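You operate a simulated robot arm through the tools that you are given. There is no shell and no other tool.

You are at the controls of a simulated robot arm. One attempt, no reset.

Task
Put things in order on the top of the steel bench. At the end: the striped blue cloth stands on top of the white wedge; the clear two-dot jar is on the silver ringed steel plate; the clear spare filter bowl stands where the round orange brush stood; the round orange brush stands where the striped blue cloth stood; whatever was shut is shut again. Leave all else as you found it, and nothing knocked over. Set down upright: two-dot jar.

Only the result counts: the job must be done as asked and must still hold three seconds after the hand-in. Knocking over, shifting, dropping, spilling or breaking anything else fails it. Flat cloth is picked up by pressing the open fingertips on it (5 to 10 N) and closing them slowly along it; thin cloth reads only 2 to 8 mm in the jaws.

Robot
A 6-joint arm with a two-finger parallel gripper, fixed in place. Base frame: the origin is on the floor under the middle of its stand, x ahead of it, y to its left, z up; the work surface is at about z = 860. Readings come in mm, degrees, newtons and seconds.
With the tool pointing down near the work surface it reaches from about 360 to 760 mm from the base axis. Its first joint turns from -66.0 to 66.0 degrees. Payload 2.45 kg.
The tool frame sits at the grasp point between the pads (the TCP): z along the fingers, y along the line on which they close. The tips reach 24 mm beyond it. Largest opening 68 mm; finger width 17, thickness 10; the body of the gripper, 40 by 70 mm, starts 41 mm behind the TCP.
Orientation is that of the tool frame in the base frame, as a unit quaternion [x, y, z, w]. With the fingers straight down and closing along the base's y, the tool's x points along the base's -x, its y along +y and its z along -z.

Tools
- The arm moves only by the tool step_arm. Its argument "plan" is a list of rows, each a list of 7 numbers: the turn, a rotation vector about the base's x, y, z in units of 8 degrees (1.0 is 8 degrees), then the shift along the base's x, y, z in units of 25 mm (1.0 is 25 mm), then the opening in per cent of the stroke, from 0 (shut) to 100 (fully open). In form: [[rx, ry, rz, tx, ty, tz, jaw], ...]. A call has 1 to 20 rows; each row shifts and turns the commanded pose from where the row before left it. A call with a number of a shift or a turn outside -1 to 1 is refused whole. A row lasts 0.2 s, in which the tool goes at most 50 mm and 8.6 degrees; a call with a longer step from one row to the next is refused whole, and so is a gripper value outside its range. A pose out of reach is approached as far as the arm can. The call stops where the force on the tool passes 40 N (or 10 N more than at its start, if that is more) or the arm is blocked; 0.2 s more then pass. Each finger travels about 108 mm/s and halts on what it meets, pressing with about 41 N; the grip force reading is that of the motor and also rises with nothing between the fingers. The clock runs only during rows and for 0.2 s after the last one: add rows that do not move to give the fingers time. It gives the time, the measured TCP pose, the force on the tool (base axes), the opening and the grip force at its end, in the units of the frame above (readings bear some noise), with the torque about the TCP (base axes, N m) and any sound that the robot's microphone picked up.
- Cameras (640 x 400 px; columns grow to the right, rows downward): "scene" is fixed at [171.3, 427.2, 1452.6]; the picture's right is [-0.73, -0.68, 0.00], its down [-0.47, 0.50, -0.72] and it looks along [0.50, -0.53, -0.69] (base axes); focal length 311 px, centre (320, 200). "wrist" rides on the gripper at [84, 11, -75] in the tool frame; the picture's right is [-0.13, 0.99, 0.00], its down [-0.60, -0.08, -0.79] and it looks along [-0.79, -0.10, 0.61] (tool axes); focal length 251 px, centre (320, 200).
- get_image(camera): a new picture of that camera. It takes no simulated time.
- measure_at(camera, pixels): for up to 12 pixels [column, row] of the newest picture of that camera ("zoom" is the newest enlarged one), the place [x, y, z] in the base frame of the surface seen there, good to about 2 mm, but the place of the scene camera against the robot may be out by one fixed shift of up to 12 mm in any direction. It takes no simulated time.
- enlarge(camera, box): a new picture of the part [left, top, right, bottom] of that camera's present view, enlarged. It takes no simulated time.
- job_done(): hands the job in; it is judged then, once.

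Open the gripper and draw the arm clear of the work before you hand the job in, unless the task says otherwise.

The tools are called by a JSON object that holds its "fn" and its "kwargs". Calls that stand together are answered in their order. step_arm: Moves the arm, as the interface text tells. Its arguments: {"type":"object","properties":{"plan":{"type":"array","items":{"type":"array","items":{"type":"number"}}}},"required":["plan"]} The other tools are called the same way: get_image (camera) takes a picture; measure_at (camera, pixels) gives the place of the surface under pixels of a picture; enlarge (camera, box) takes an enlarged picture of a part of a camera's view; job_done () hands the job in.

At the start:

```text
time_s: 0.0
tool_pos: [431.4, -56.2, 1155.3]
orientation: [0.0, 1.0, 0.0, 0.0]
contact_force: [-0.5, 0.0, 0.1]
ft_torque: [-0.03, -0.04, 0.0]
grip_width: 68.1
grip_force: 0.0
```

scene: 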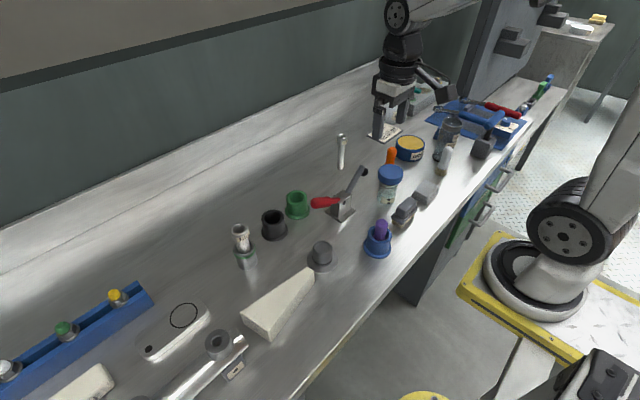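
wrist: 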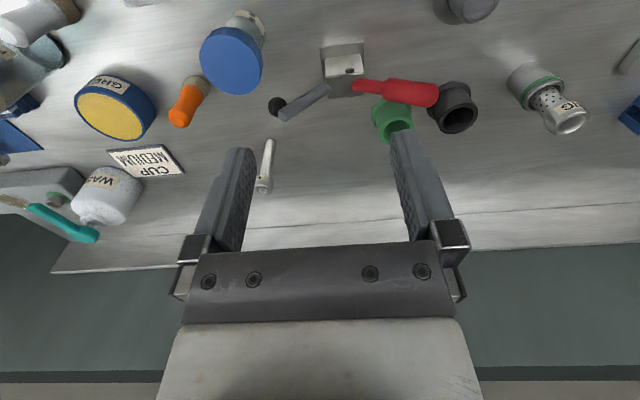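

I begin by looking closely at the bench; the scene picture shows many objects, so I take new pictures and enlargements.

{"fn": "get_image", "kwargs": {"camera": "scene"}}

{"fn": "enlarge", "kwargs": {"camera": "scene", "box": [340, 80, 560, 220]}}

{"fn": "enlarge", "kwargs": {"camera": "scene", "box": [220, 120, 460, 270]}}

{"fn": "enlarge", "kwargs": {"camera": "scene", "box": [0, 250, 320, 400]}}

```text
taken
```

scene: 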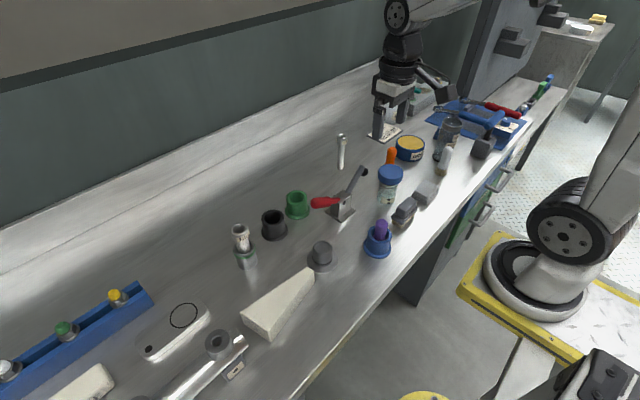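

```text
2.86 times, centred on (450, 150) of scene
```

zoom: 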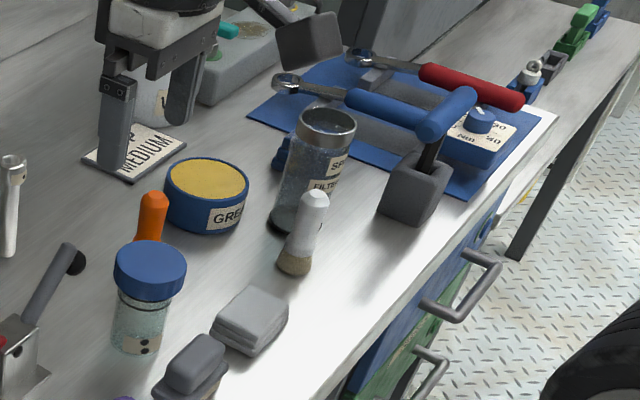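

```text
2.67 times, centred on (340, 195) of scene
```

zoom: 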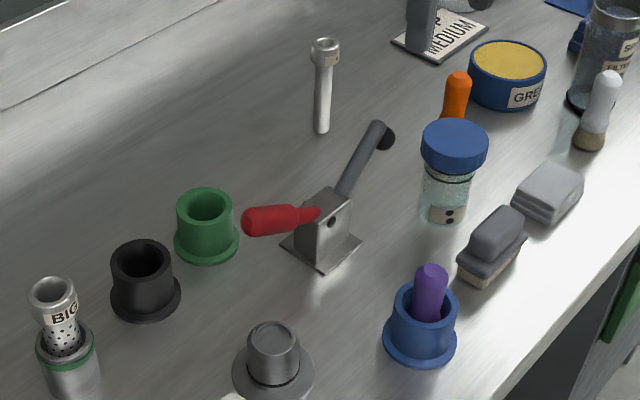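

```text
2.00 times, centred on (160, 325) of scene
```

zoom: 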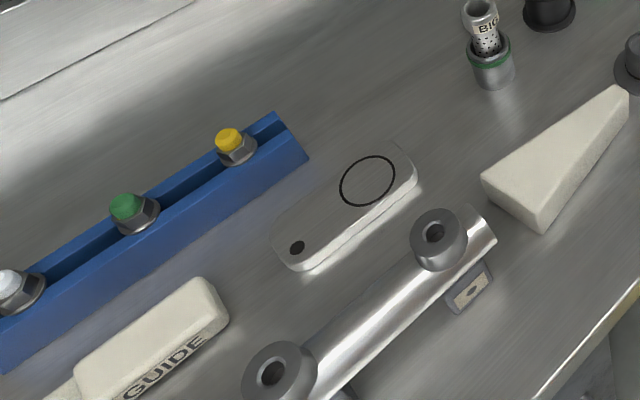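

The orange-handled item sits at about (391,157) behind the jar (388,185); the folded item at (426,193) may be the cloth. I enlarge these to identify them.

{"fn": "enlarge", "kwargs": {"camera": "scene", "box": [370, 130, 470, 210]}}

{"fn": "enlarge", "kwargs": {"camera": "scene", "box": [350, 180, 450, 260]}}

{"fn": "enlarge", "kwargs": {"camera": "scene", "box": [420, 80, 560, 170]}}

{"fn": "enlarge", "kwargs": {"camera": "wrist", "box": [0, 0, 320, 260]}}

{"fn": "enlarge", "kwargs": {"camera": "wrist", "box": [320, 0, 640, 260]}}

```text
5.00 times, centred on (420, 170) of scene
```

zoom: 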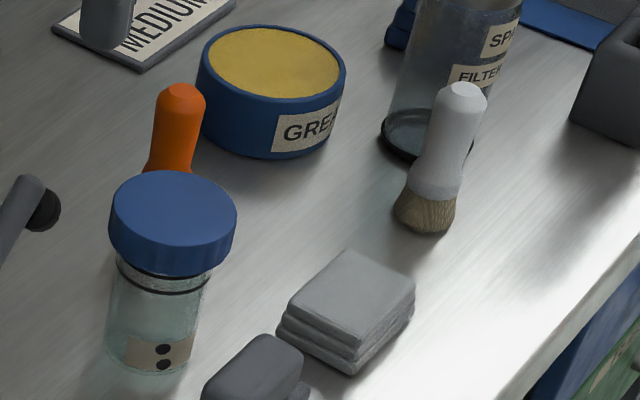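

```text
5.00 times, centred on (400, 220) of scene
```

zoom: 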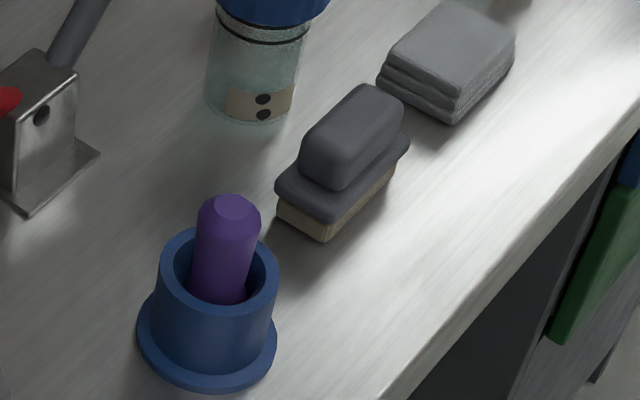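

```text
4.44 times, centred on (490, 125) of scene
```

zoom: 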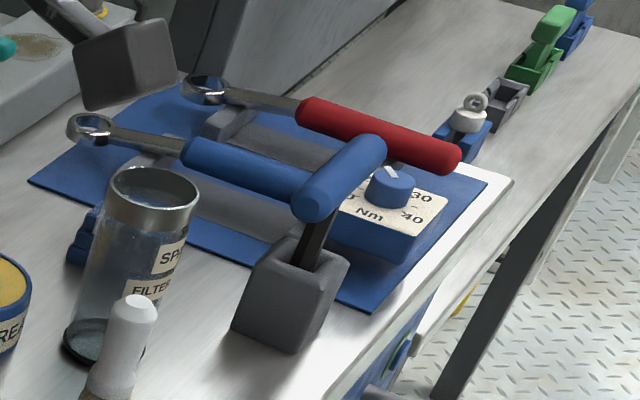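

```text
1.54 times, centred on (160, 130) of wrist
```

zoom: 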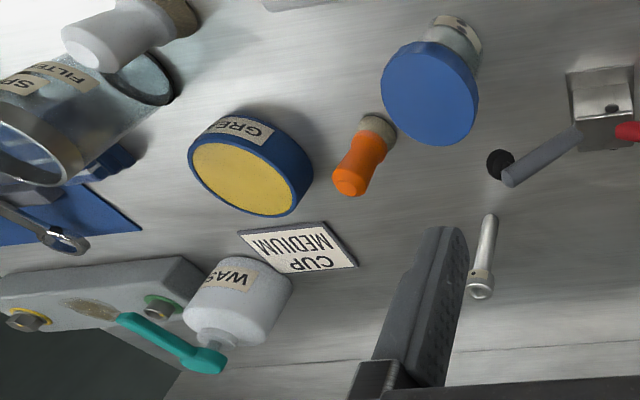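

```text
1.54 times, centred on (480, 130) of wrist
```

zoom: 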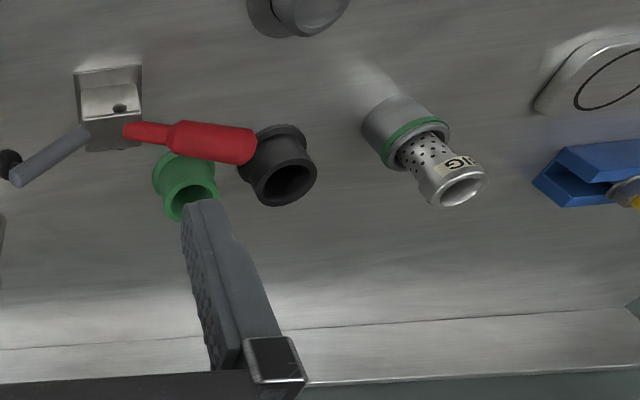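

I see a dark-blue folded thing partly hidden behind the filter bowl at about scene (437,134). I measure key objects with both cameras to find the scene shift and the layout.

{"fn": "get_image", "kwargs": {"camera": "wrist"}}

{"fn": "measure_at", "kwargs": {"camera": "scene", "pixels": [[391, 152], [410, 143], [390, 172], [451, 122], [437, 134], [445, 155], [426, 190], [405, 207], [381, 228], [344, 208], [297, 203], [273, 222]]}}

{"fn": "measure_at", "kwargs": {"camera": "scene", "pixels": [[320, 252], [277, 305], [183, 315], [150, 348], [240, 235], [245, 255], [218, 342], [341, 150], [117, 298], [480, 145], [440, 110], [383, 133]]}}

{"fn": "measure_at", "kwargs": {"camera": "wrist", "pixels": [[183, 113], [112, 108], [230, 60], [144, 160], [20, 42], [70, 82], [343, 60], [455, 95], [391, 115], [266, 165], [20, 160], [540, 80]]}}

```text
taken
```

wrist: 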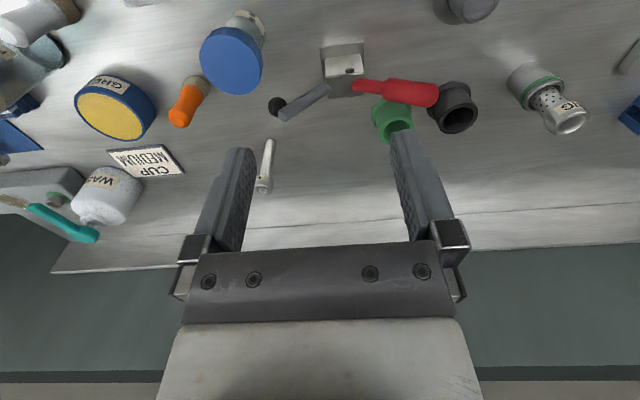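

```text
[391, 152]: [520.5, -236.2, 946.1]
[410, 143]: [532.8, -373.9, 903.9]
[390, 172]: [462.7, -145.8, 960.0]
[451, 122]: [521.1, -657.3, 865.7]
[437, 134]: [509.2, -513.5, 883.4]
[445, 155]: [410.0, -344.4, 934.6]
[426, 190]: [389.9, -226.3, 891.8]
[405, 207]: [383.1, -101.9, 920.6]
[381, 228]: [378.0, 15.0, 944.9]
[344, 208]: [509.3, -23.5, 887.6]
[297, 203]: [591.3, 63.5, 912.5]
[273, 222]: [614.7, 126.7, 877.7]
```

```text
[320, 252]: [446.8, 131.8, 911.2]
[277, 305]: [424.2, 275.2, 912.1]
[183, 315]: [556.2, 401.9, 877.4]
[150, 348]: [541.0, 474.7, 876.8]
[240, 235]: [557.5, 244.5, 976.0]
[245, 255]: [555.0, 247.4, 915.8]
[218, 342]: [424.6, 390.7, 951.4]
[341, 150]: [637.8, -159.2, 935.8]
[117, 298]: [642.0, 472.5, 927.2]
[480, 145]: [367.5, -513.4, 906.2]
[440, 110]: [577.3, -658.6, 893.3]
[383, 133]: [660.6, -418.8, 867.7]
```

```text
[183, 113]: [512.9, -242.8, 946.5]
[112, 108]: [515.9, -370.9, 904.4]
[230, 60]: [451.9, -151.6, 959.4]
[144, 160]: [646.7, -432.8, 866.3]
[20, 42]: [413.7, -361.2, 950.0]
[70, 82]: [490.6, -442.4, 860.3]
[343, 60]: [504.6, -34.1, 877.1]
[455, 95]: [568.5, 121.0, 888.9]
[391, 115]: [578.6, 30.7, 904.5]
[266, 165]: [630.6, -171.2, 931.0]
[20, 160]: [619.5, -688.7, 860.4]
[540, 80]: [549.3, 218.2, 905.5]
```

The hidden blue item measures about (509,-513,883). I move the tool high (z about 1155) over to the right side to view that area with the wrist camera.

{"fn": "step_arm", "kwargs": {"plan": [[0, 0, 0, -0.4, -1, 0, 100], [0, 0, 0, -0.4, -1, 0, 100], [0, 0, 0, -0.4, -1, 0, 100], [0, 0, 0, -0.4, -1, 0, 100], [0, 0, 0, -0.4, -1, 0, 100], [0, 0, 0, -0.4, -1, 0, 100], [0, 0, 0, -0.4, -1, 0, 100], [0, 0, 0, -0.4, -1, 0, 100], [0, 0, 0, -0.4, -1, 0, 100], [0, 0, 0, -0.4, -1, 0, 100], [0, 0, 0, -0.4, -1, 0, 100], [0, 0, 0, -0.4, -1, 0, 100], [0, 0, 0, -0.4, -1, 0, 100], [0, 0, 0, -0.4, -1, 0, 100]]}}

{"fn": "get_image", "kwargs": {"camera": "wrist"}}

{"fn": "get_image", "kwargs": {"camera": "scene"}}

```text
time_s: 3.0
tool_pos: [308.5, -398.8, 1154.2]
orientation: [0.001, 1.0, -0.001, -0.001]
contact_force: [0.0, 0.0, 0.0]
ft_torque: [0.01, -0.02, -0.05]
grip_width: 68.0
grip_force: 0.0
out of reach, approached as far as the arm can: row 14
```

```text
taken
```

wrist: 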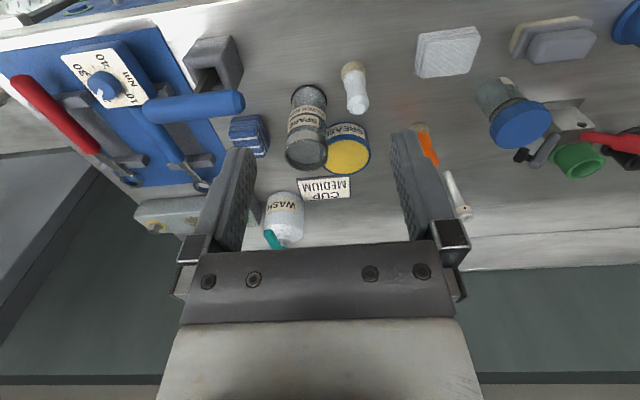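

```text
taken
```

scene: 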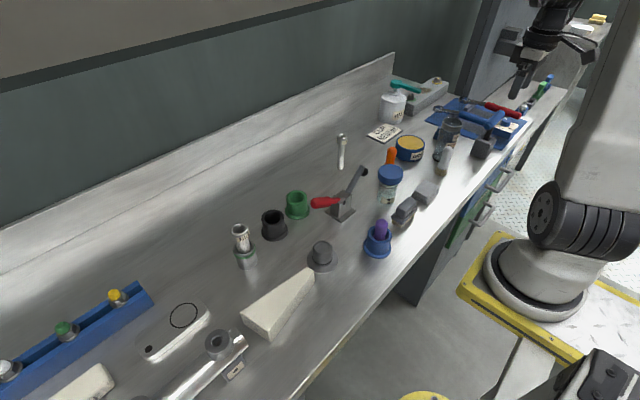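

The striped blue folded cloth is visible at wrist (249,135), left of the filter bowl (306,130). I enlarge and measure these.

{"fn": "enlarge", "kwargs": {"camera": "wrist", "box": [220, 70, 380, 190]}}

{"fn": "measure_at", "kwargs": {"camera": "wrist", "pixels": [[232, 123], [262, 119], [268, 148], [240, 155], [250, 140], [235, 116], [258, 115], [306, 160], [290, 165], [324, 160], [305, 92], [346, 155]]}}

{"fn": "measure_at", "kwargs": {"camera": "wrist", "pixels": [[353, 70], [358, 105], [445, 48], [421, 132], [430, 155], [518, 120], [320, 187], [210, 60], [214, 103], [283, 205], [560, 40], [272, 240]]}}

```text
3.33 times, centred on (300, 130) of wrist
```

zoom: 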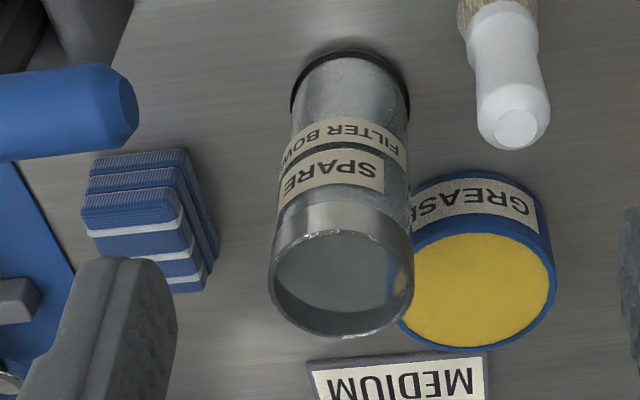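

```text
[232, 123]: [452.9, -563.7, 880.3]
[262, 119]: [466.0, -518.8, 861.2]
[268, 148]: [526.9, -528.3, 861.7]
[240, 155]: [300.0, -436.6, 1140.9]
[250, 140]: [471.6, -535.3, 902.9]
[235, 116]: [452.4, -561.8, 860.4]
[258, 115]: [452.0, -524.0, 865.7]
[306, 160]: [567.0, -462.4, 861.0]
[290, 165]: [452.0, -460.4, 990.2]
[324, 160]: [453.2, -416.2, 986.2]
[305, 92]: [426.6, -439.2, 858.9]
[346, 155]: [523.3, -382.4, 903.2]
```

```text
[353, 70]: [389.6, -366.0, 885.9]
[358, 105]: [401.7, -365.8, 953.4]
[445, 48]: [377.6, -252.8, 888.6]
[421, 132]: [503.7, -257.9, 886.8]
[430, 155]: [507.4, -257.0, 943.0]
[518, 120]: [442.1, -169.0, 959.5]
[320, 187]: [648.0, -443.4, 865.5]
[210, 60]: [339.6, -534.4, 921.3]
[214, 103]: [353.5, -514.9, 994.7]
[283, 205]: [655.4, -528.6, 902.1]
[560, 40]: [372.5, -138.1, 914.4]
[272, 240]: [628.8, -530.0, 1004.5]
```

The cloth is a folded stack about 42 mm high. I measure its corners and the bowl's rim in the newest zoom picture.

{"fn": "measure_at", "kwargs": {"camera": "zoom", "pixels": [[88, 215], [175, 192], [105, 250], [188, 235], [203, 285], [92, 165], [183, 155], [215, 245], [178, 290], [200, 200], [130, 220], [150, 245]]}}

{"fn": "measure_at", "kwargs": {"camera": "zoom", "pixels": [[273, 275], [412, 275], [342, 233], [342, 335], [300, 245], [390, 245], [297, 95], [405, 90], [350, 55], [350, 130], [310, 290], [380, 290]]}}

```text
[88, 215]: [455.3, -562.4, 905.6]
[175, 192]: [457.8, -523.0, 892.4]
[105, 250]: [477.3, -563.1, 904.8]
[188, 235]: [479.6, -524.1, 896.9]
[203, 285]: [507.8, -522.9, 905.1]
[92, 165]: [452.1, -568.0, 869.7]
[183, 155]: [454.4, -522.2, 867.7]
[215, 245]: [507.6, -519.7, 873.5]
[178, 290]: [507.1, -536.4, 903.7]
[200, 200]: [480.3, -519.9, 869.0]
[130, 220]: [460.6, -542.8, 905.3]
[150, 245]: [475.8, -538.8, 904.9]
```

```text
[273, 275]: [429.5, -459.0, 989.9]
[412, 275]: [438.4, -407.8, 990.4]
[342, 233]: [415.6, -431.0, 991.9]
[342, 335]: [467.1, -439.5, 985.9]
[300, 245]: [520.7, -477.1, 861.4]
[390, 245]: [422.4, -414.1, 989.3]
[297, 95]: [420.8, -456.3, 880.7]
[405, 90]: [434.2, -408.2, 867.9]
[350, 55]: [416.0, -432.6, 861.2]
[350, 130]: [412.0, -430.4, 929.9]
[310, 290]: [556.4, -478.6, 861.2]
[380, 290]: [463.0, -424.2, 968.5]
```

The cloth spans about x 452–512, y −568…−520, top z 905, so it can be gripped along y. I check the T-handle and surroundings that stand between robot and cloth.

{"fn": "measure_at", "kwargs": {"camera": "wrist", "pixels": [[240, 102], [150, 110], [195, 105], [238, 94], [241, 110], [195, 75], [235, 80], [190, 48], [228, 40], [150, 100], [175, 155], [205, 180]]}}

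{"fn": "enlarge", "kwargs": {"camera": "wrist", "box": [80, 20, 280, 200]}}

{"fn": "enlarge", "kwargs": {"camera": "scene", "box": [380, 70, 560, 190]}}

```text
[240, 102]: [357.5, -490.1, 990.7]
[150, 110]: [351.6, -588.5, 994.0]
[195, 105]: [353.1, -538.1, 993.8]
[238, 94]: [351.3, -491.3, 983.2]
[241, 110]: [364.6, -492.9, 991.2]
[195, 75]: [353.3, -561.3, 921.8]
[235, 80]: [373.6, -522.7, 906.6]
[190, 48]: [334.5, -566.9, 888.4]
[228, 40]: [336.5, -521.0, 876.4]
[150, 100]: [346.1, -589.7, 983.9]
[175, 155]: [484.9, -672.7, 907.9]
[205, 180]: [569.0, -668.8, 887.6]
```

```text
2.22 times, centred on (180, 110) of wrist
```

zoom: 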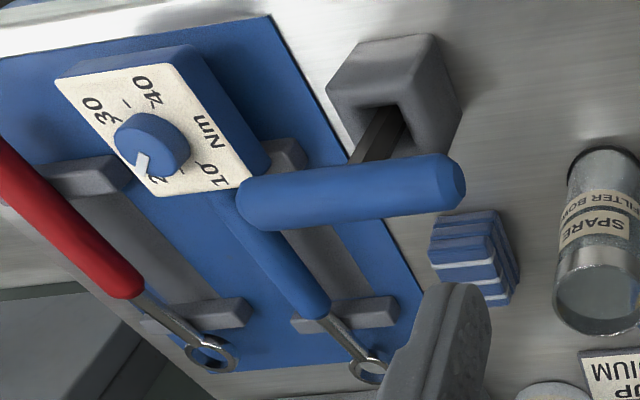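

```text
3.33 times, centred on (470, 130) of scene
```

zoom: 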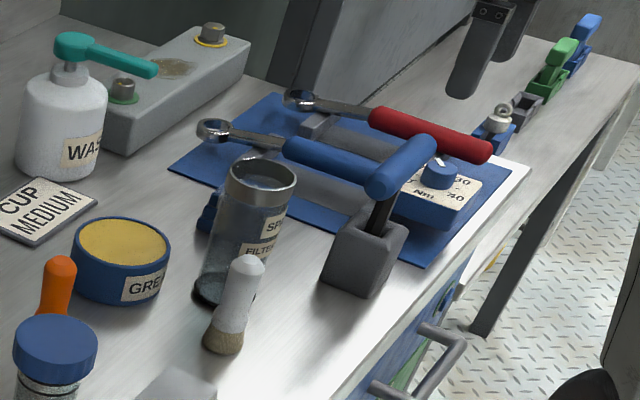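

The T-handle spans y −592…−490 at x 340–367, z up to 1000; I'll have to keep the camera body clear of it. Before gripping, I move left at the same height to look at the wedge and the ringed plate.

{"fn": "step_arm", "kwargs": {"plan": [[0, 0, 0, 0.5, 1, 0, 100], [0, 0, 0, 0.5, 1, 0, 100], [0, 0, 0, 0.5, 1, 0, 100], [0, 0, 0, 0.5, 1, 0, 100], [0, 0, 0, 0.5, 1, 0, 100], [0, 0, 0, 0.5, 1, 0, 100], [0, 0, 0, 0.5, 1, 0, 100], [0, 0, 0, 0.5, 1, 0, 100], [0, 0, 0, 0.5, 1, 0, 100], [0, 0, 0, 0.5, 1, 0, 100], [0, 0, 0, 0, 1, 0, 100], [0, 0, 0, 0, 1, 0, 100], [0, 0, 0, 0, 1, 0, 100], [0, 0, 0, 0, 1, 0, 100], [0, 0, 0, 0, 1, 0, 100], [0, 0, 0, 0, 1, 0, 100], [0, 0, 0, 0, 1, 0, 100], [0, 0, 0, 0, 1, 0, 100], [0, 0, 0, 0, 1, 0, 100], [0, 0, 0, 0, 1, 0, 100]]}}

{"fn": "step_arm", "kwargs": {"plan": [[0, 0, 0, -0.3, 1, 0, 100], [0, 0, 0, -0.3, 1, 0, 100], [0, 0, 0, -0.3, 1, 0, 100], [0, 0, 0, -0.3, 1, 0, 100], [0, 0, 0, -0.3, 1, 0, 100], [0, 0, 0, -0.3, 1, 0, 100], [0, 0, 0, -0.3, 1, 0, 100]]}}

{"fn": "get_image", "kwargs": {"camera": "wrist"}}

```text
time_s: 7.2
tool_pos: [430.3, 98.9, 1156.9]
orientation: [0.0, 1.0, 0.0, 0.0]
contact_force: [0.3, 0.3, 0.3]
ft_torque: [-0.04, 0.03, 0.04]
grip_width: 68.0
grip_force: 0.0
```

```text
time_s: 8.8
tool_pos: [379.6, 274.3, 1156.3]
orientation: [0.0, 1.0, -0.001, -0.001]
contact_force: [0.2, 0.6, -0.9]
ft_torque: [0.02, 0.0, 0.0]
grip_width: 68.0
grip_force: 0.1
```

```text
taken
```

wrist: 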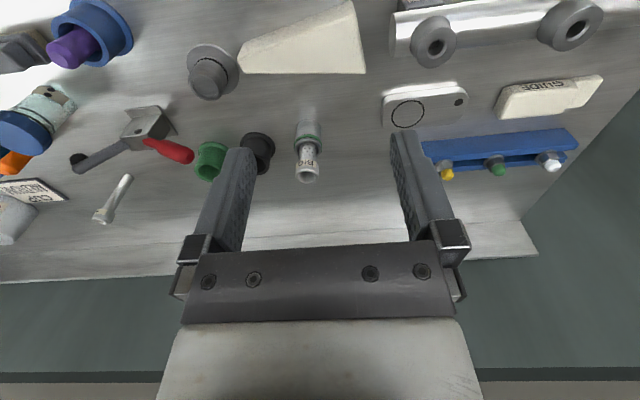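

The wedge is at wrist (305,45) and the ringed plate at (425,105). I enlarge and measure both.

{"fn": "enlarge", "kwargs": {"camera": "wrist", "box": [160, 0, 400, 150]}}

{"fn": "measure_at", "kwargs": {"camera": "wrist", "pixels": [[245, 68], [245, 50], [362, 70], [355, 5], [300, 25], [300, 50], [340, 40], [320, 70], [270, 60], [300, 73], [350, 60], [260, 45]]}}

{"fn": "enlarge", "kwargs": {"camera": "wrist", "box": [360, 60, 520, 160]}}

{"fn": "measure_at", "kwargs": {"camera": "wrist", "pixels": [[408, 100], [408, 127], [392, 115], [424, 112], [408, 114], [385, 100], [465, 90], [459, 103], [440, 110], [390, 127], [440, 86], [430, 160]]}}

```text
2.67 times, centred on (280, 75) of wrist
```

zoom: 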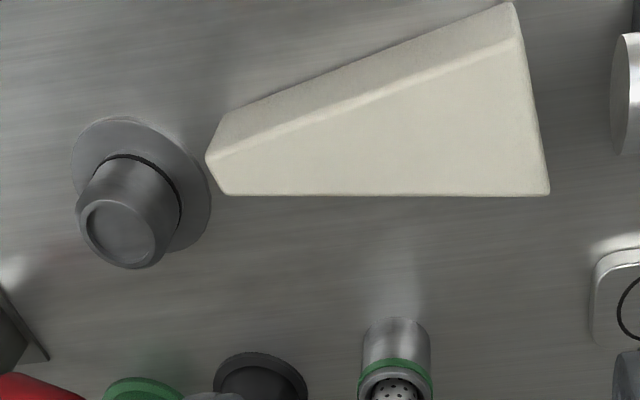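

```text
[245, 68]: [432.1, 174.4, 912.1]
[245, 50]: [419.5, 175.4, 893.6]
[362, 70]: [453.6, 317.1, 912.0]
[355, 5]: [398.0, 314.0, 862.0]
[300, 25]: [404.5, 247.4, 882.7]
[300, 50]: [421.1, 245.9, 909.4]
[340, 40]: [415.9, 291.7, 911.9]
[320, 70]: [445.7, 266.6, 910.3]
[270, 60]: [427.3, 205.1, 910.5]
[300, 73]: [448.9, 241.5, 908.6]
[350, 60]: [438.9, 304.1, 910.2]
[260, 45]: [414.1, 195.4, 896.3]
```

```text
4.00 times, centred on (440, 110) of wrist
```

zoom: 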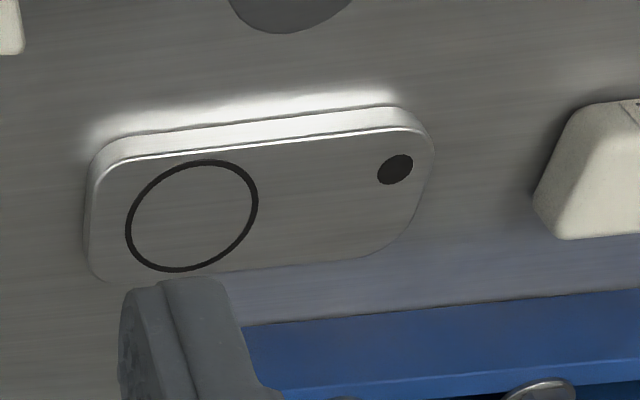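

```text
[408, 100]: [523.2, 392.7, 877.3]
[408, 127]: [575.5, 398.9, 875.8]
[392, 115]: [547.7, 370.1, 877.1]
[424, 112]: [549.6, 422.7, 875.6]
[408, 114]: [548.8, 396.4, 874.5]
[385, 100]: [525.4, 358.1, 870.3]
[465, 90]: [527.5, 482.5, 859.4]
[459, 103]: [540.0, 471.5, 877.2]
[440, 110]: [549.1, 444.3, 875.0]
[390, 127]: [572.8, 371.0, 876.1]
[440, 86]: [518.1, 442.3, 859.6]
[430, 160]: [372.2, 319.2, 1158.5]
```

The wedge has a flat top at z≈911, wide end near y 260–317; the ring's centre is about (549,396.5) at z≈876. I look at the gripper and its camera body in the scene view to know its extents.

{"fn": "get_image", "kwargs": {"camera": "scene"}}

{"fn": "enlarge", "kwargs": {"camera": "wrist", "box": [220, 0, 380, 90]}}

{"fn": "measure_at", "kwargs": {"camera": "zoom", "pixels": [[580, 272], [570, 150], [560, 70], [450, 120], [450, 275], [350, 165], [350, 280], [250, 205], [250, 280], [120, 275], [90, 245], [520, 90]]}}

```text
taken
```

scene: 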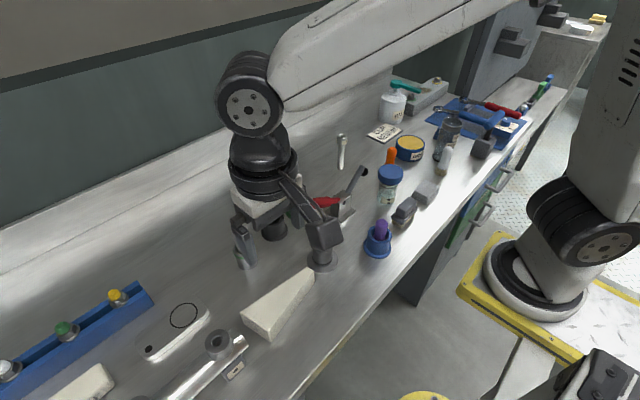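

```text
4.00 times, centred on (300, 45) of wrist
```

zoom: 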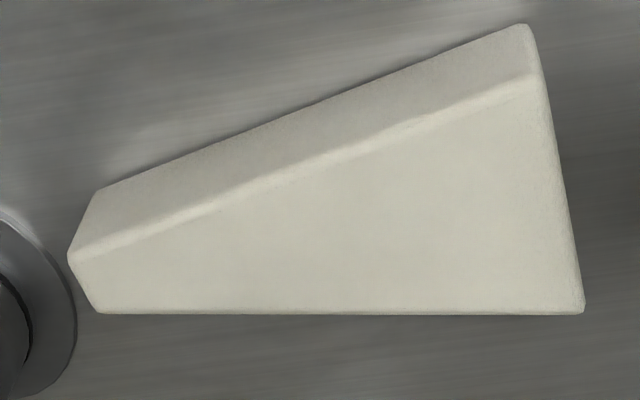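

```text
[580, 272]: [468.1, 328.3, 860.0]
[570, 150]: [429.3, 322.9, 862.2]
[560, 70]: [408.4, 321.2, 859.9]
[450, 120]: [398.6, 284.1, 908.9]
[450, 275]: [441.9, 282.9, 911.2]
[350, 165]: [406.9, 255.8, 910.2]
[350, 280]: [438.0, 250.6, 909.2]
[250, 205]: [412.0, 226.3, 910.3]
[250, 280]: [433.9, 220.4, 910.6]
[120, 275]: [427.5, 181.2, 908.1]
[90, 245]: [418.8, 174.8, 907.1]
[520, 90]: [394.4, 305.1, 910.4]
```

I zoom in on the gripper's camera body at scene (323,228) and measure it.

{"fn": "enlarge", "kwargs": {"camera": "scene", "box": [210, 150, 370, 270]}}

{"fn": "measure_at", "kwargs": {"camera": "scene", "pixels": [[310, 232], [323, 228], [338, 222], [315, 248], [338, 242], [322, 220], [342, 236], [325, 249], [308, 226], [183, 303], [183, 327], [183, 315]]}}

```text
3.33 times, centred on (290, 210) of scene
```

zoom: 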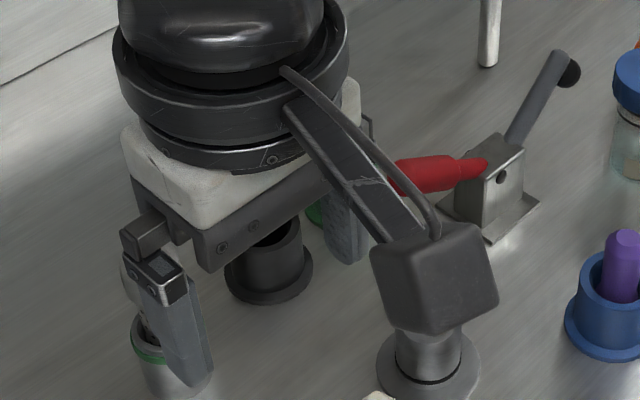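

```text
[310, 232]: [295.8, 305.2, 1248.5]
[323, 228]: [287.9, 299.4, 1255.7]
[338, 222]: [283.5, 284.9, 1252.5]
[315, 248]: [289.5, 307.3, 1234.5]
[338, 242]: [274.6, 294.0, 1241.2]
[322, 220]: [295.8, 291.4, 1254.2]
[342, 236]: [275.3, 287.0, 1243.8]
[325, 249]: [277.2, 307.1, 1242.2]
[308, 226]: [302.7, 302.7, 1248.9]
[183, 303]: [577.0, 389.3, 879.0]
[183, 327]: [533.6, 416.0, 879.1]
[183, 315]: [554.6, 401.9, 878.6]
```

The camera body reaches about 111 mm behind the TCP at 70–98 mm above it, so gripping the cloth at x≈495 keeps it 17 mm off the T-handle. I travel high toward a point above the cloth.

{"fn": "step_arm", "kwargs": {"plan": [[0, 0, 0, 0.1, -1, 0, 100], [0, 0, 0, 0.1, -1, 0, 100], [0, 0, 0, 0.1, -1, 0, 100], [0, 0, 0, 0.1, -1, 0, 100], [0, 0, 0, 0.1, -1, 0, 100], [0, 0, 0, 0.1, -1, 0, 100], [0, 0, 0, 0.1, -1, 0, 100], [0, 0, 0, 0.1, -1, 0, 100], [0, 0, 0, 0.1, -1, 0, 100], [0, 0, 0, 0.1, -1, 0, 100], [0, 0, 0, 0.1, -1, 0, 100], [0, 0, 0, 0.1, -1, 0, 100], [0, 0, 0, 0.1, -1, 0, 100], [0, 0, 0, 0.1, -1, 0, 100], [0, 0, 0, 0.1, -1, 0, 100], [0, 0, 0, 0.1, -1, 0, 100], [0, 0, 0, 0.1, -1, 0, 100], [0, 0, 0, 0.1, -1, 0, 100], [0, 0, 0, 0.1, -1, 0, 100], [0, 0, 0, 0.1, -1, 0, 100]]}}

{"fn": "step_arm", "kwargs": {"plan": [[0, 0, 0, 0.2, -0.978, -0.28, 100], [0, 0, 0, 0.2, -0.978, -0.28, 100], [0, 0, 0, 0.2, -0.978, -0.28, 100], [0, 0, 0, 0.2, -0.978, -0.28, 100], [0, 0, 0, 0.2, -0.978, -0.28, 100], [0, 0, 0, 0.2, -0.978, -0.28, 100], [0, 0, 0, 0.2, -0.978, -0.28, 100], [0, 0, 0, 0.2, -0.978, -0.28, 100], [0, 0, 0, 0.2, -0.978, -0.28, 100], [0, 0, 0, 0.2, -0.978, -0.28, 100], [0, 0, 0, 0.2, -0.978, -0.28, 100], [0, 0, 0, 0.2, -0.978, -0.28, 100], [0, 0, 0, 0.2, -0.978, -0.28, 100]]}}

{"fn": "get_image", "kwargs": {"camera": "wrist"}}

{"fn": "get_image", "kwargs": {"camera": "scene"}}

```text
time_s: 13.0
tool_pos: [429.4, -223.6, 1155.7]
orientation: [0.0, 1.0, 0.0, 0.0]
contact_force: [-1.2, 0.8, -0.8]
ft_torque: [0.0, -0.02, -0.01]
grip_width: 68.0
grip_force: 0.1
```

```text
time_s: 15.8
tool_pos: [490.4, -535.5, 1061.1]
orientation: [0.001, 1.0, 0.002, 0.0]
contact_force: [-0.9, 0.6, -0.8]
ft_torque: [0.02, -0.01, 0.03]
grip_width: 67.7
grip_force: 0.0
out of reach, approached as far as the arm can: row 13
```

```text
taken
```

wrist: 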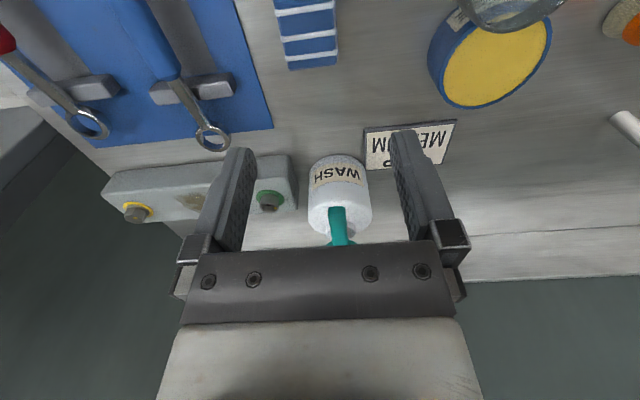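

```text
taken
```

scene: 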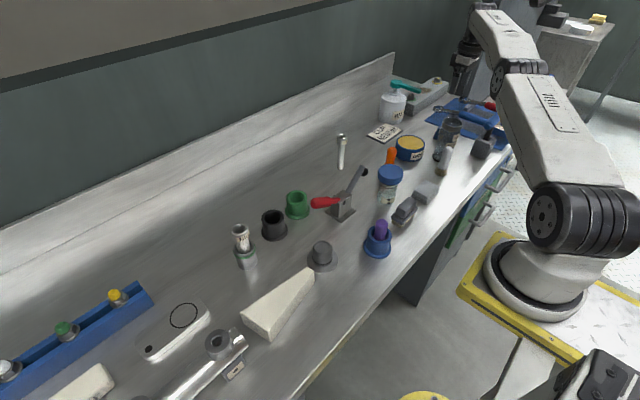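

I'm above the cloth at z≈1061 (reach-limited there); the cloth is visible at wrist (305,30). I measure its edges again.

{"fn": "enlarge", "kwargs": {"camera": "wrist", "box": [240, 0, 400, 90]}}

{"fn": "measure_at", "kwargs": {"camera": "zoom", "pixels": [[140, 20], [365, 15], [385, 130], [385, 230], [195, 265], [180, 200], [280, 150], [370, 60], [150, 60], [372, 235], [300, 270], [390, 180]]}}

```text
4.00 times, centred on (320, 45) of wrist
```

zoom: 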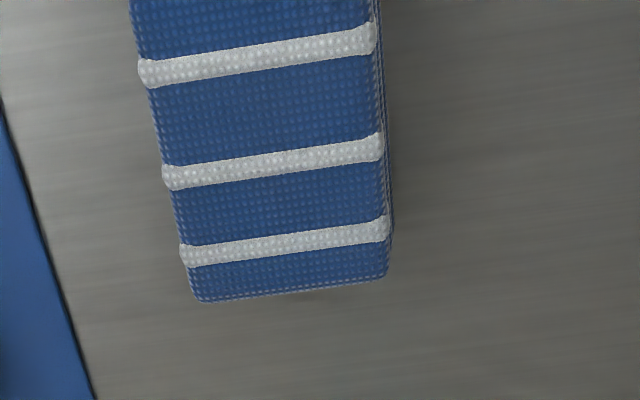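

```text
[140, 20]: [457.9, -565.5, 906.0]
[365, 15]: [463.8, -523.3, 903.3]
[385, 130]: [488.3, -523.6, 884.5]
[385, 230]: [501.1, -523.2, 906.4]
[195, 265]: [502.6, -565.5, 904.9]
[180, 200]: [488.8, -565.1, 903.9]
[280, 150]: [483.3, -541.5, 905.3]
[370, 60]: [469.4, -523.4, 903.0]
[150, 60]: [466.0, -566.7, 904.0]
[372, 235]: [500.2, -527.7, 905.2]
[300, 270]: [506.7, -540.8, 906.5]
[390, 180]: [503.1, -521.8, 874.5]
```

Cloth: y −568…−521, x 452…511, top z≈905. I descend to z≈960 while correcting y to −545 and x to 493, then check the pose.

{"fn": "step_arm", "kwargs": {"plan": [[0, 0, 0, 0, -0.08, -0.8, 100], [0, 0, 0, 0.02, -0.1, -0.8, 100], [0, 0, 0, 0.04, -0.1, -0.8, 100], [0, 0, 0, 0.04, -0.1, -0.8, 100], [0, 0, 0, 0, 0, -0.8, 100], [0, 0, 0, 0, 0, 0, 100]]}}

{"fn": "get_image", "kwargs": {"camera": "wrist"}}

{"fn": "get_image", "kwargs": {"camera": "scene"}}

```text
time_s: 17.2
tool_pos: [490.6, -542.0, 964.3]
orientation: [0.0, 1.0, 0.001, -0.001]
contact_force: [0.3, 0.4, -0.6]
ft_torque: [-0.04, 0.0, 0.02]
grip_width: 67.8
grip_force: 0.2
out of reach, approached as far as the arm can: row 3
```

```text
taken
```

wrist: 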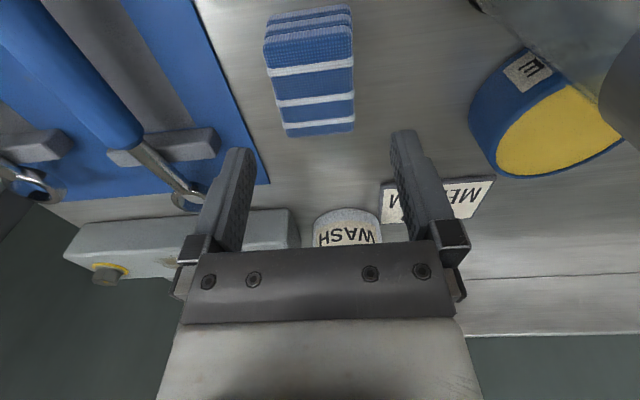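

```text
taken
```

scene: 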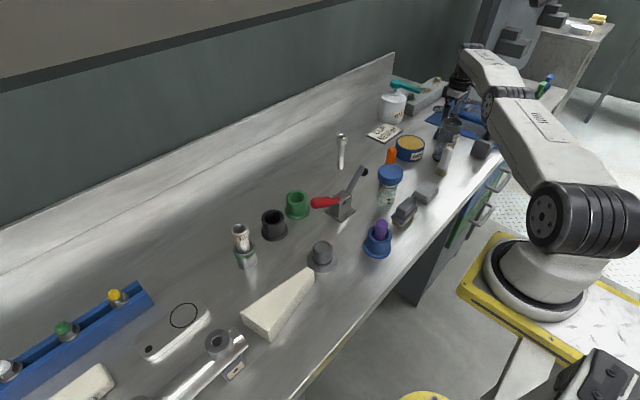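

The cloth is centred between the fingers at (310,75). I check the clearance of the forearm over the T-handle in the scene before descending.

{"fn": "enlarge", "kwargs": {"camera": "scene", "box": [400, 40, 580, 180]}}

{"fn": "measure_at", "kwargs": {"camera": "scene", "pixels": [[490, 110], [500, 122], [490, 100], [505, 125], [470, 70], [480, 60], [515, 128], [525, 135]]}}

{"fn": "measure_at", "kwargs": {"camera": "wrist", "pixels": [[272, 50], [352, 35], [278, 110], [352, 105], [285, 128], [350, 122], [353, 60], [300, 40], [320, 90]]}}

```text
2.86 times, centred on (490, 110) of scene
```

zoom: 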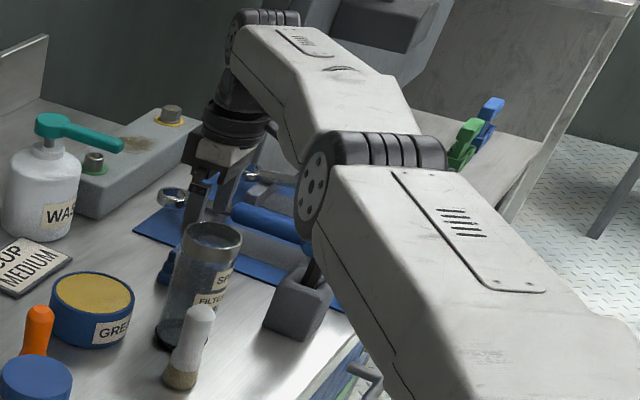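

```text
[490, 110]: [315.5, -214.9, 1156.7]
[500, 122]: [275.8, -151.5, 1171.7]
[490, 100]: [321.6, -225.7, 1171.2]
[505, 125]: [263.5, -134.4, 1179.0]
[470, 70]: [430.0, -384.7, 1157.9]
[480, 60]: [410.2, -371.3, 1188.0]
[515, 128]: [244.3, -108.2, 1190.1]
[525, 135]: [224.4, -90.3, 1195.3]
```

```text
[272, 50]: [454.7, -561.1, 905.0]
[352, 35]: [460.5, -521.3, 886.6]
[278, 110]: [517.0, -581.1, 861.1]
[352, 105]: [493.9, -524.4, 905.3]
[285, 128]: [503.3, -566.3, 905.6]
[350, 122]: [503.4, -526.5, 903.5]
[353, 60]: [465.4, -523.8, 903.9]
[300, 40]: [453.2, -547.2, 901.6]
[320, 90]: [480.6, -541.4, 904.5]
```

The forearm is well above everything (z>1150). I descend around the cloth to z≈889 with y −545, x≈493.

{"fn": "step_arm", "kwargs": {"plan": [[0, 0, 0, 0.04, -0.12, -0.6, 100], [0, 0, 0, 0.04, 0, -0.8, 100], [0, 0, 0, 0, 0, -0.8, 100], [0, 0, 0, 0, 0, -0.8, 100], [0, 0, 0, 0, 0, 0, 100], [0, 0, 0, 0, 0, 0, 100]]}}

{"fn": "get_image", "kwargs": {"camera": "wrist"}}

```text
time_s: 18.6
tool_pos: [485.3, -536.8, 889.0]
orientation: [0.0, 1.0, 0.0, 0.0]
contact_force: [-0.3, 0.0, -0.1]
ft_torque: [0.01, -0.02, 0.0]
grip_width: 68.2
grip_force: 0.1
out of reach, approached as far as the arm can: row 1, 4
```

```text
taken
```

wrist: 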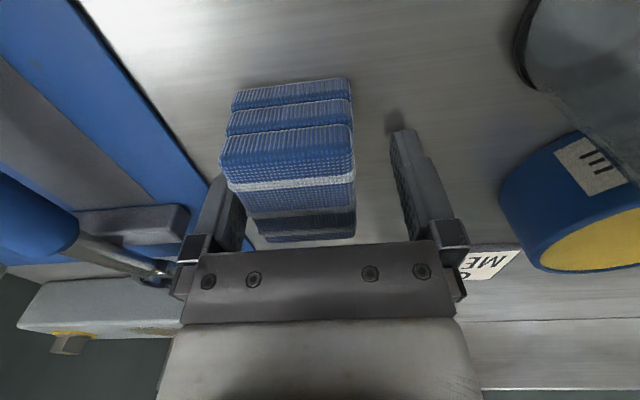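

The arm's reach limits me to (485,−537), yet both fingers straddle the stack (left finger just beside it). I close slowly on it.

{"fn": "step_arm", "kwargs": {"plan": [[0, 0, 0, 0, 0, 0, 90], [0, 0, 0, 0, 0, 0, 82], [0, 0, 0, 0, 0, 0, 75], [0, 0, 0, 0, 0, 0, 68], [0, 0, 0, 0, 0, 0, 62], [0, 0, 0, 0, 0, 0, 56], [0, 0, 0, 0, 0, 0, 50], [0, 0, 0, 0, 0, 0, 50]]}}

{"fn": "get_image", "kwargs": {"camera": "wrist"}}

```text
time_s: 20.4
tool_pos: [486.1, -536.9, 888.2]
orientation: [0.001, 1.0, 0.0, 0.0]
contact_force: [0.0, 0.1, 0.4]
ft_torque: [0.01, -0.03, 0.02]
grip_width: 49.3
grip_force: 40.8
```

```text
taken
```

wrist: 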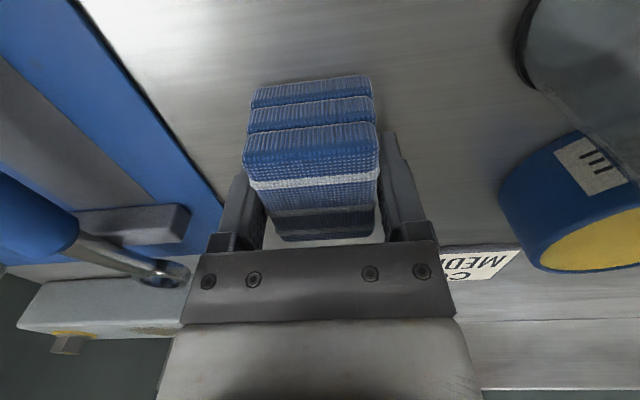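

Gripped at 49.3 mm with 41 N. I lift straight up first slightly, then to about z 1080.

{"fn": "step_arm", "kwargs": {"plan": [[0, 0, 0, 0, 0, 0.4, 50], [0, 0, 0, 0, 0, 0.6, 50], [0, 0, 0, 0, 0, 0.8, 50], [0, 0, 0, 0, 0, 0.8, 50], [0, 0, 0, 0, 0, 1, 50], [0, 0, 0, 0, 0, 1, 50], [0, 0, 0, 0, 0.1, 1, 50], [0, 0, 0, 0, 0.2, 1, 50], [0, 0, 0, 0, 0.3, 1, 50]]}}

{"fn": "get_image", "kwargs": {"camera": "wrist"}}

{"fn": "get_image", "kwargs": {"camera": "scene"}}

```text
time_s: 22.4
tool_pos: [486.6, -521.9, 1080.7]
orientation: [0.0, 1.0, 0.0, 0.0]
contact_force: [0.1, 0.7, -0.9]
ft_torque: [-0.01, 0.03, 0.03]
grip_width: 49.1
grip_force: 41.4
```

```text
taken
```

wrist: 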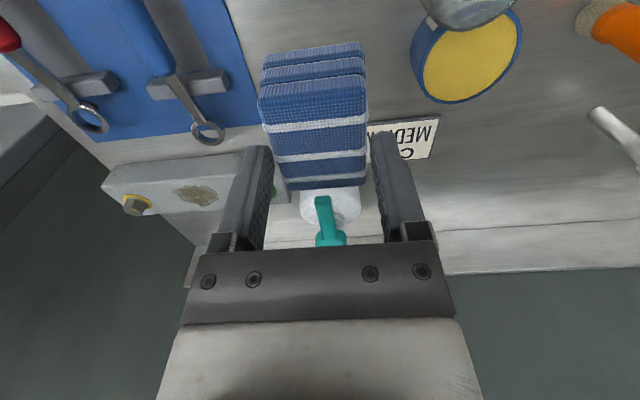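

```text
taken
```

scene: 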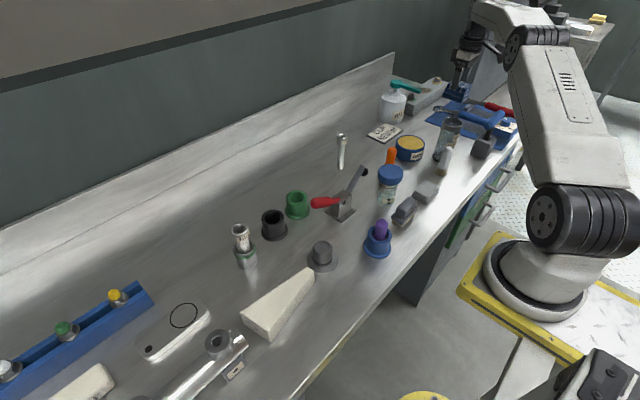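

The cloth has come up with the gripper, but it appears lower in the jaws than before (rows 45–190). I measure its pose in the hand.

{"fn": "enlarge", "kwargs": {"camera": "wrist", "box": [220, 20, 420, 240]}}

{"fn": "measure_at", "kwargs": {"camera": "wrist", "pixels": [[262, 95], [362, 82], [312, 90], [285, 185], [365, 180], [315, 140], [265, 65], [360, 48], [312, 56], [285, 150], [360, 140], [368, 160]]}}

```text
1.82 times, centred on (320, 130) of wrist
```

zoom: 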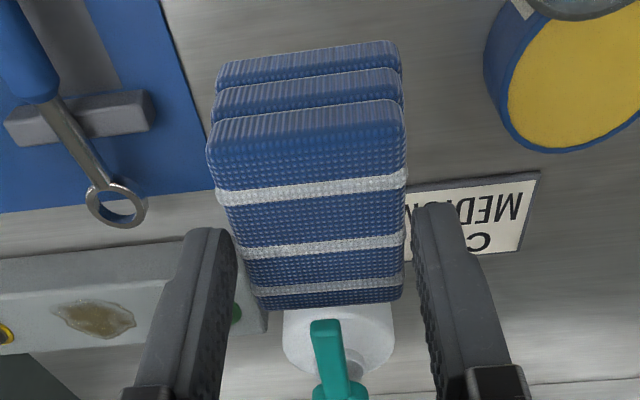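

```text
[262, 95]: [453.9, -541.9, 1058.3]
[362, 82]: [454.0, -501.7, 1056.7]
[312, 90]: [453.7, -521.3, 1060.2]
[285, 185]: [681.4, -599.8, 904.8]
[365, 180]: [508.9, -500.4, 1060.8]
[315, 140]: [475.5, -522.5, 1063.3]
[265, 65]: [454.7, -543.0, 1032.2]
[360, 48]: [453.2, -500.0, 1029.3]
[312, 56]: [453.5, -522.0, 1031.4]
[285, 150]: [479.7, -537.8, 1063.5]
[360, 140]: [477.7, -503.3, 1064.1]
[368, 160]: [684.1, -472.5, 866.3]
```

The cloth slipped about 34 mm down in the jaws (top now 17 mm below the TCP), so it is only held by the fingertips. I lower it straight back to the bench at once to regrip it properly.

{"fn": "step_arm", "kwargs": {"plan": [[0, 0, 0, 0, 0, -1, 50], [0, 0, 0, 0, 0, -1, 50], [0, 0, 0, 0, 0, -1, 50], [0, 0, 0, 0, 0, -1, 50], [0, 0, 0, 0, 0, -1, 50], [0, 0, 0, 0, 0, -0.6, 50], [0, 0, 0, 0, 0, -0.4, 50]]}}

{"fn": "get_image", "kwargs": {"camera": "wrist"}}

```text
time_s: 24.0
tool_pos: [487.9, -523.4, 929.6]
orientation: [0.0, 1.0, 0.0, 0.0]
contact_force: [0.7, 0.5, -0.5]
ft_torque: [-0.06, -0.03, 0.0]
grip_width: 48.7
grip_force: 41.1
```

```text
taken
```

wrist: 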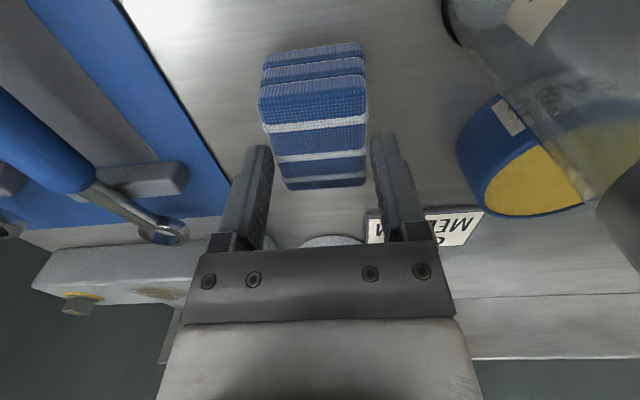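

The cloth stayed put in the jaws during the descent (same rows as before), so the slip happened early in the lift. I measure its height above the bench.

{"fn": "measure_at", "kwargs": {"camera": "wrist", "pixels": [[312, 92], [315, 140], [312, 56], [270, 75], [358, 60], [340, 180], [264, 60], [362, 45]]}}

{"fn": "enlarge", "kwargs": {"camera": "scene", "box": [420, 60, 540, 160]}}

```text
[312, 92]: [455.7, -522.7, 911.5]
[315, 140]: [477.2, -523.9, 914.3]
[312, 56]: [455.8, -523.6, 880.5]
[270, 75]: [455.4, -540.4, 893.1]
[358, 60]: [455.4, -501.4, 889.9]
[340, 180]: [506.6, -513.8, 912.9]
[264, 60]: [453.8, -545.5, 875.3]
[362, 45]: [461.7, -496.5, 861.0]
```

```text
4.00 times, centred on (480, 110) of scene
```

zoom: 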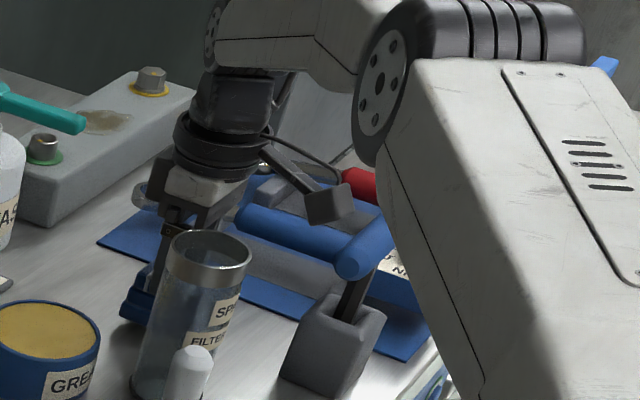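

The cloth's bottom is about 8 mm above the bench. I set it down, open, go down around it again and regrip deeper and better centred.

{"fn": "step_arm", "kwargs": {"plan": [[0, 0, 0, 0, 0, -0.2, 50], [0, 0, 0, 0, 0, -0.12, 50], [0, 0, 0, 0, 0, 0, 60], [0, 0, 0, 0, 0, 0, 80], [0, 0, 0, 0, 0, 0, 100], [0, 0, 0, 0, 0, 0, 100]]}}

{"fn": "get_image", "kwargs": {"camera": "wrist"}}

```text
time_s: 25.4
tool_pos: [486.4, -522.7, 922.3]
orientation: [0.0, 1.0, 0.0, 0.0]
contact_force: [0.0, -0.5, -1.3]
ft_torque: [0.0, -0.02, -0.01]
grip_width: 67.8
grip_force: 0.1
```

```text
taken
```

wrist: 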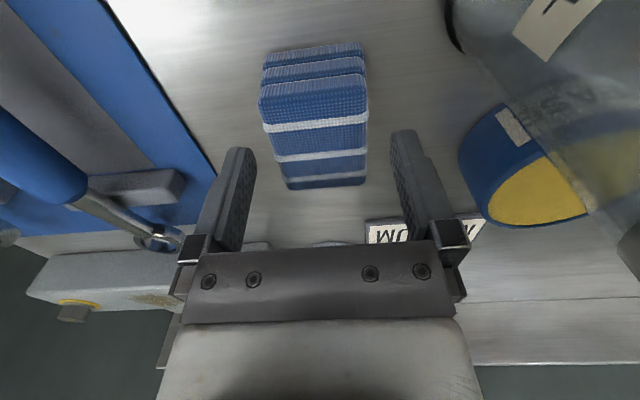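

The cloth stands upright and centred at (313,110). I descend to z≈888 and close again.

{"fn": "step_arm", "kwargs": {"plan": [[0, 0, 0, 0, -0.06, -0.6, 100], [0, 0, 0, 0, 0, -0.5, 100], [0, 0, 0, 0, 0, -0.26, 100], [0, 0, 0, 0, 0, 0, 100], [0, 0, 0, 0, 0, 0, 90], [0, 0, 0, 0, 0, 0, 80], [0, 0, 0, 0, 0, 0, 72], [0, 0, 0, 0, 0, 0, 66], [0, 0, 0, 0, 0, 0, 58], [0, 0, 0, 0, 0, 0, 50], [0, 0, 0, 0, 0, 0, 30], [0, 0, 0, 0, 0, 0, 0], [0, 0, 0, 0, 0, 0, 0]]}}

{"fn": "get_image", "kwargs": {"camera": "wrist"}}

```text
time_s: 28.2
tool_pos: [486.5, -523.0, 886.3]
orientation: [0.0, 1.0, 0.0, 0.0]
contact_force: [0.0, 0.5, -0.2]
ft_torque: [0.0, 0.01, -0.01]
grip_width: 49.2
grip_force: 40.8
```

```text
taken
```

wrist: 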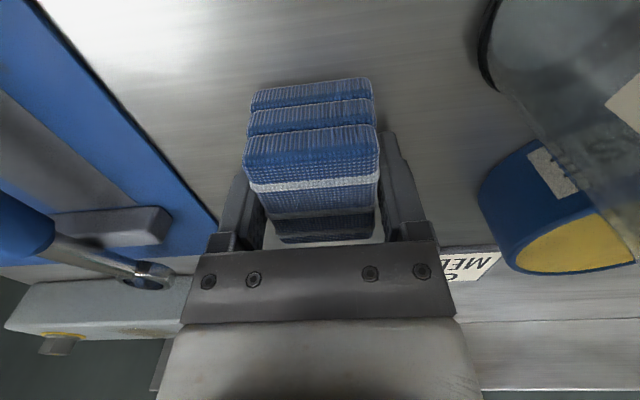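

Gripped again at 49.2 mm, 41 N. Now I lift only a little and slowly, to see whether it slips.

{"fn": "step_arm", "kwargs": {"plan": [[0, 0, 0, 0, 0, 0.1, 0], [0, 0, 0, 0, 0, 0.1, 0], [0, 0, 0, 0, 0, 0.1, 0], [0, 0, 0, 0, 0, 0.1, 0]]}}

{"fn": "get_image", "kwargs": {"camera": "wrist"}}

{"fn": "measure_at", "kwargs": {"camera": "wrist", "pixels": [[312, 150], [312, 165], [312, 180], [312, 125], [312, 100], [340, 175]]}}

```text
time_s: 29.2
tool_pos: [487.3, -525.7, 898.2]
orientation: [0.0, 1.0, 0.0, 0.0]
contact_force: [0.1, 0.4, -0.7]
ft_torque: [0.0, -0.01, 0.03]
grip_width: 49.5
grip_force: 41.0
```

```text
taken
```

wrist: 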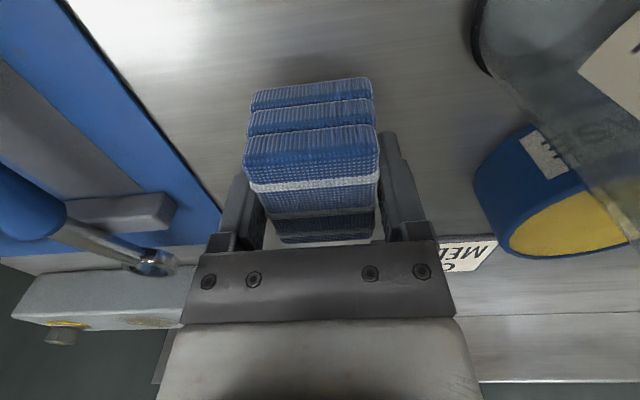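

```text
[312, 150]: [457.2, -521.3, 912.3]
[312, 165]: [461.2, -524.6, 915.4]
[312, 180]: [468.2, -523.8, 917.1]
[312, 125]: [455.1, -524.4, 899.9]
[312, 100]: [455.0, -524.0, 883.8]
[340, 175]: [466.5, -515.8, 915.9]
```

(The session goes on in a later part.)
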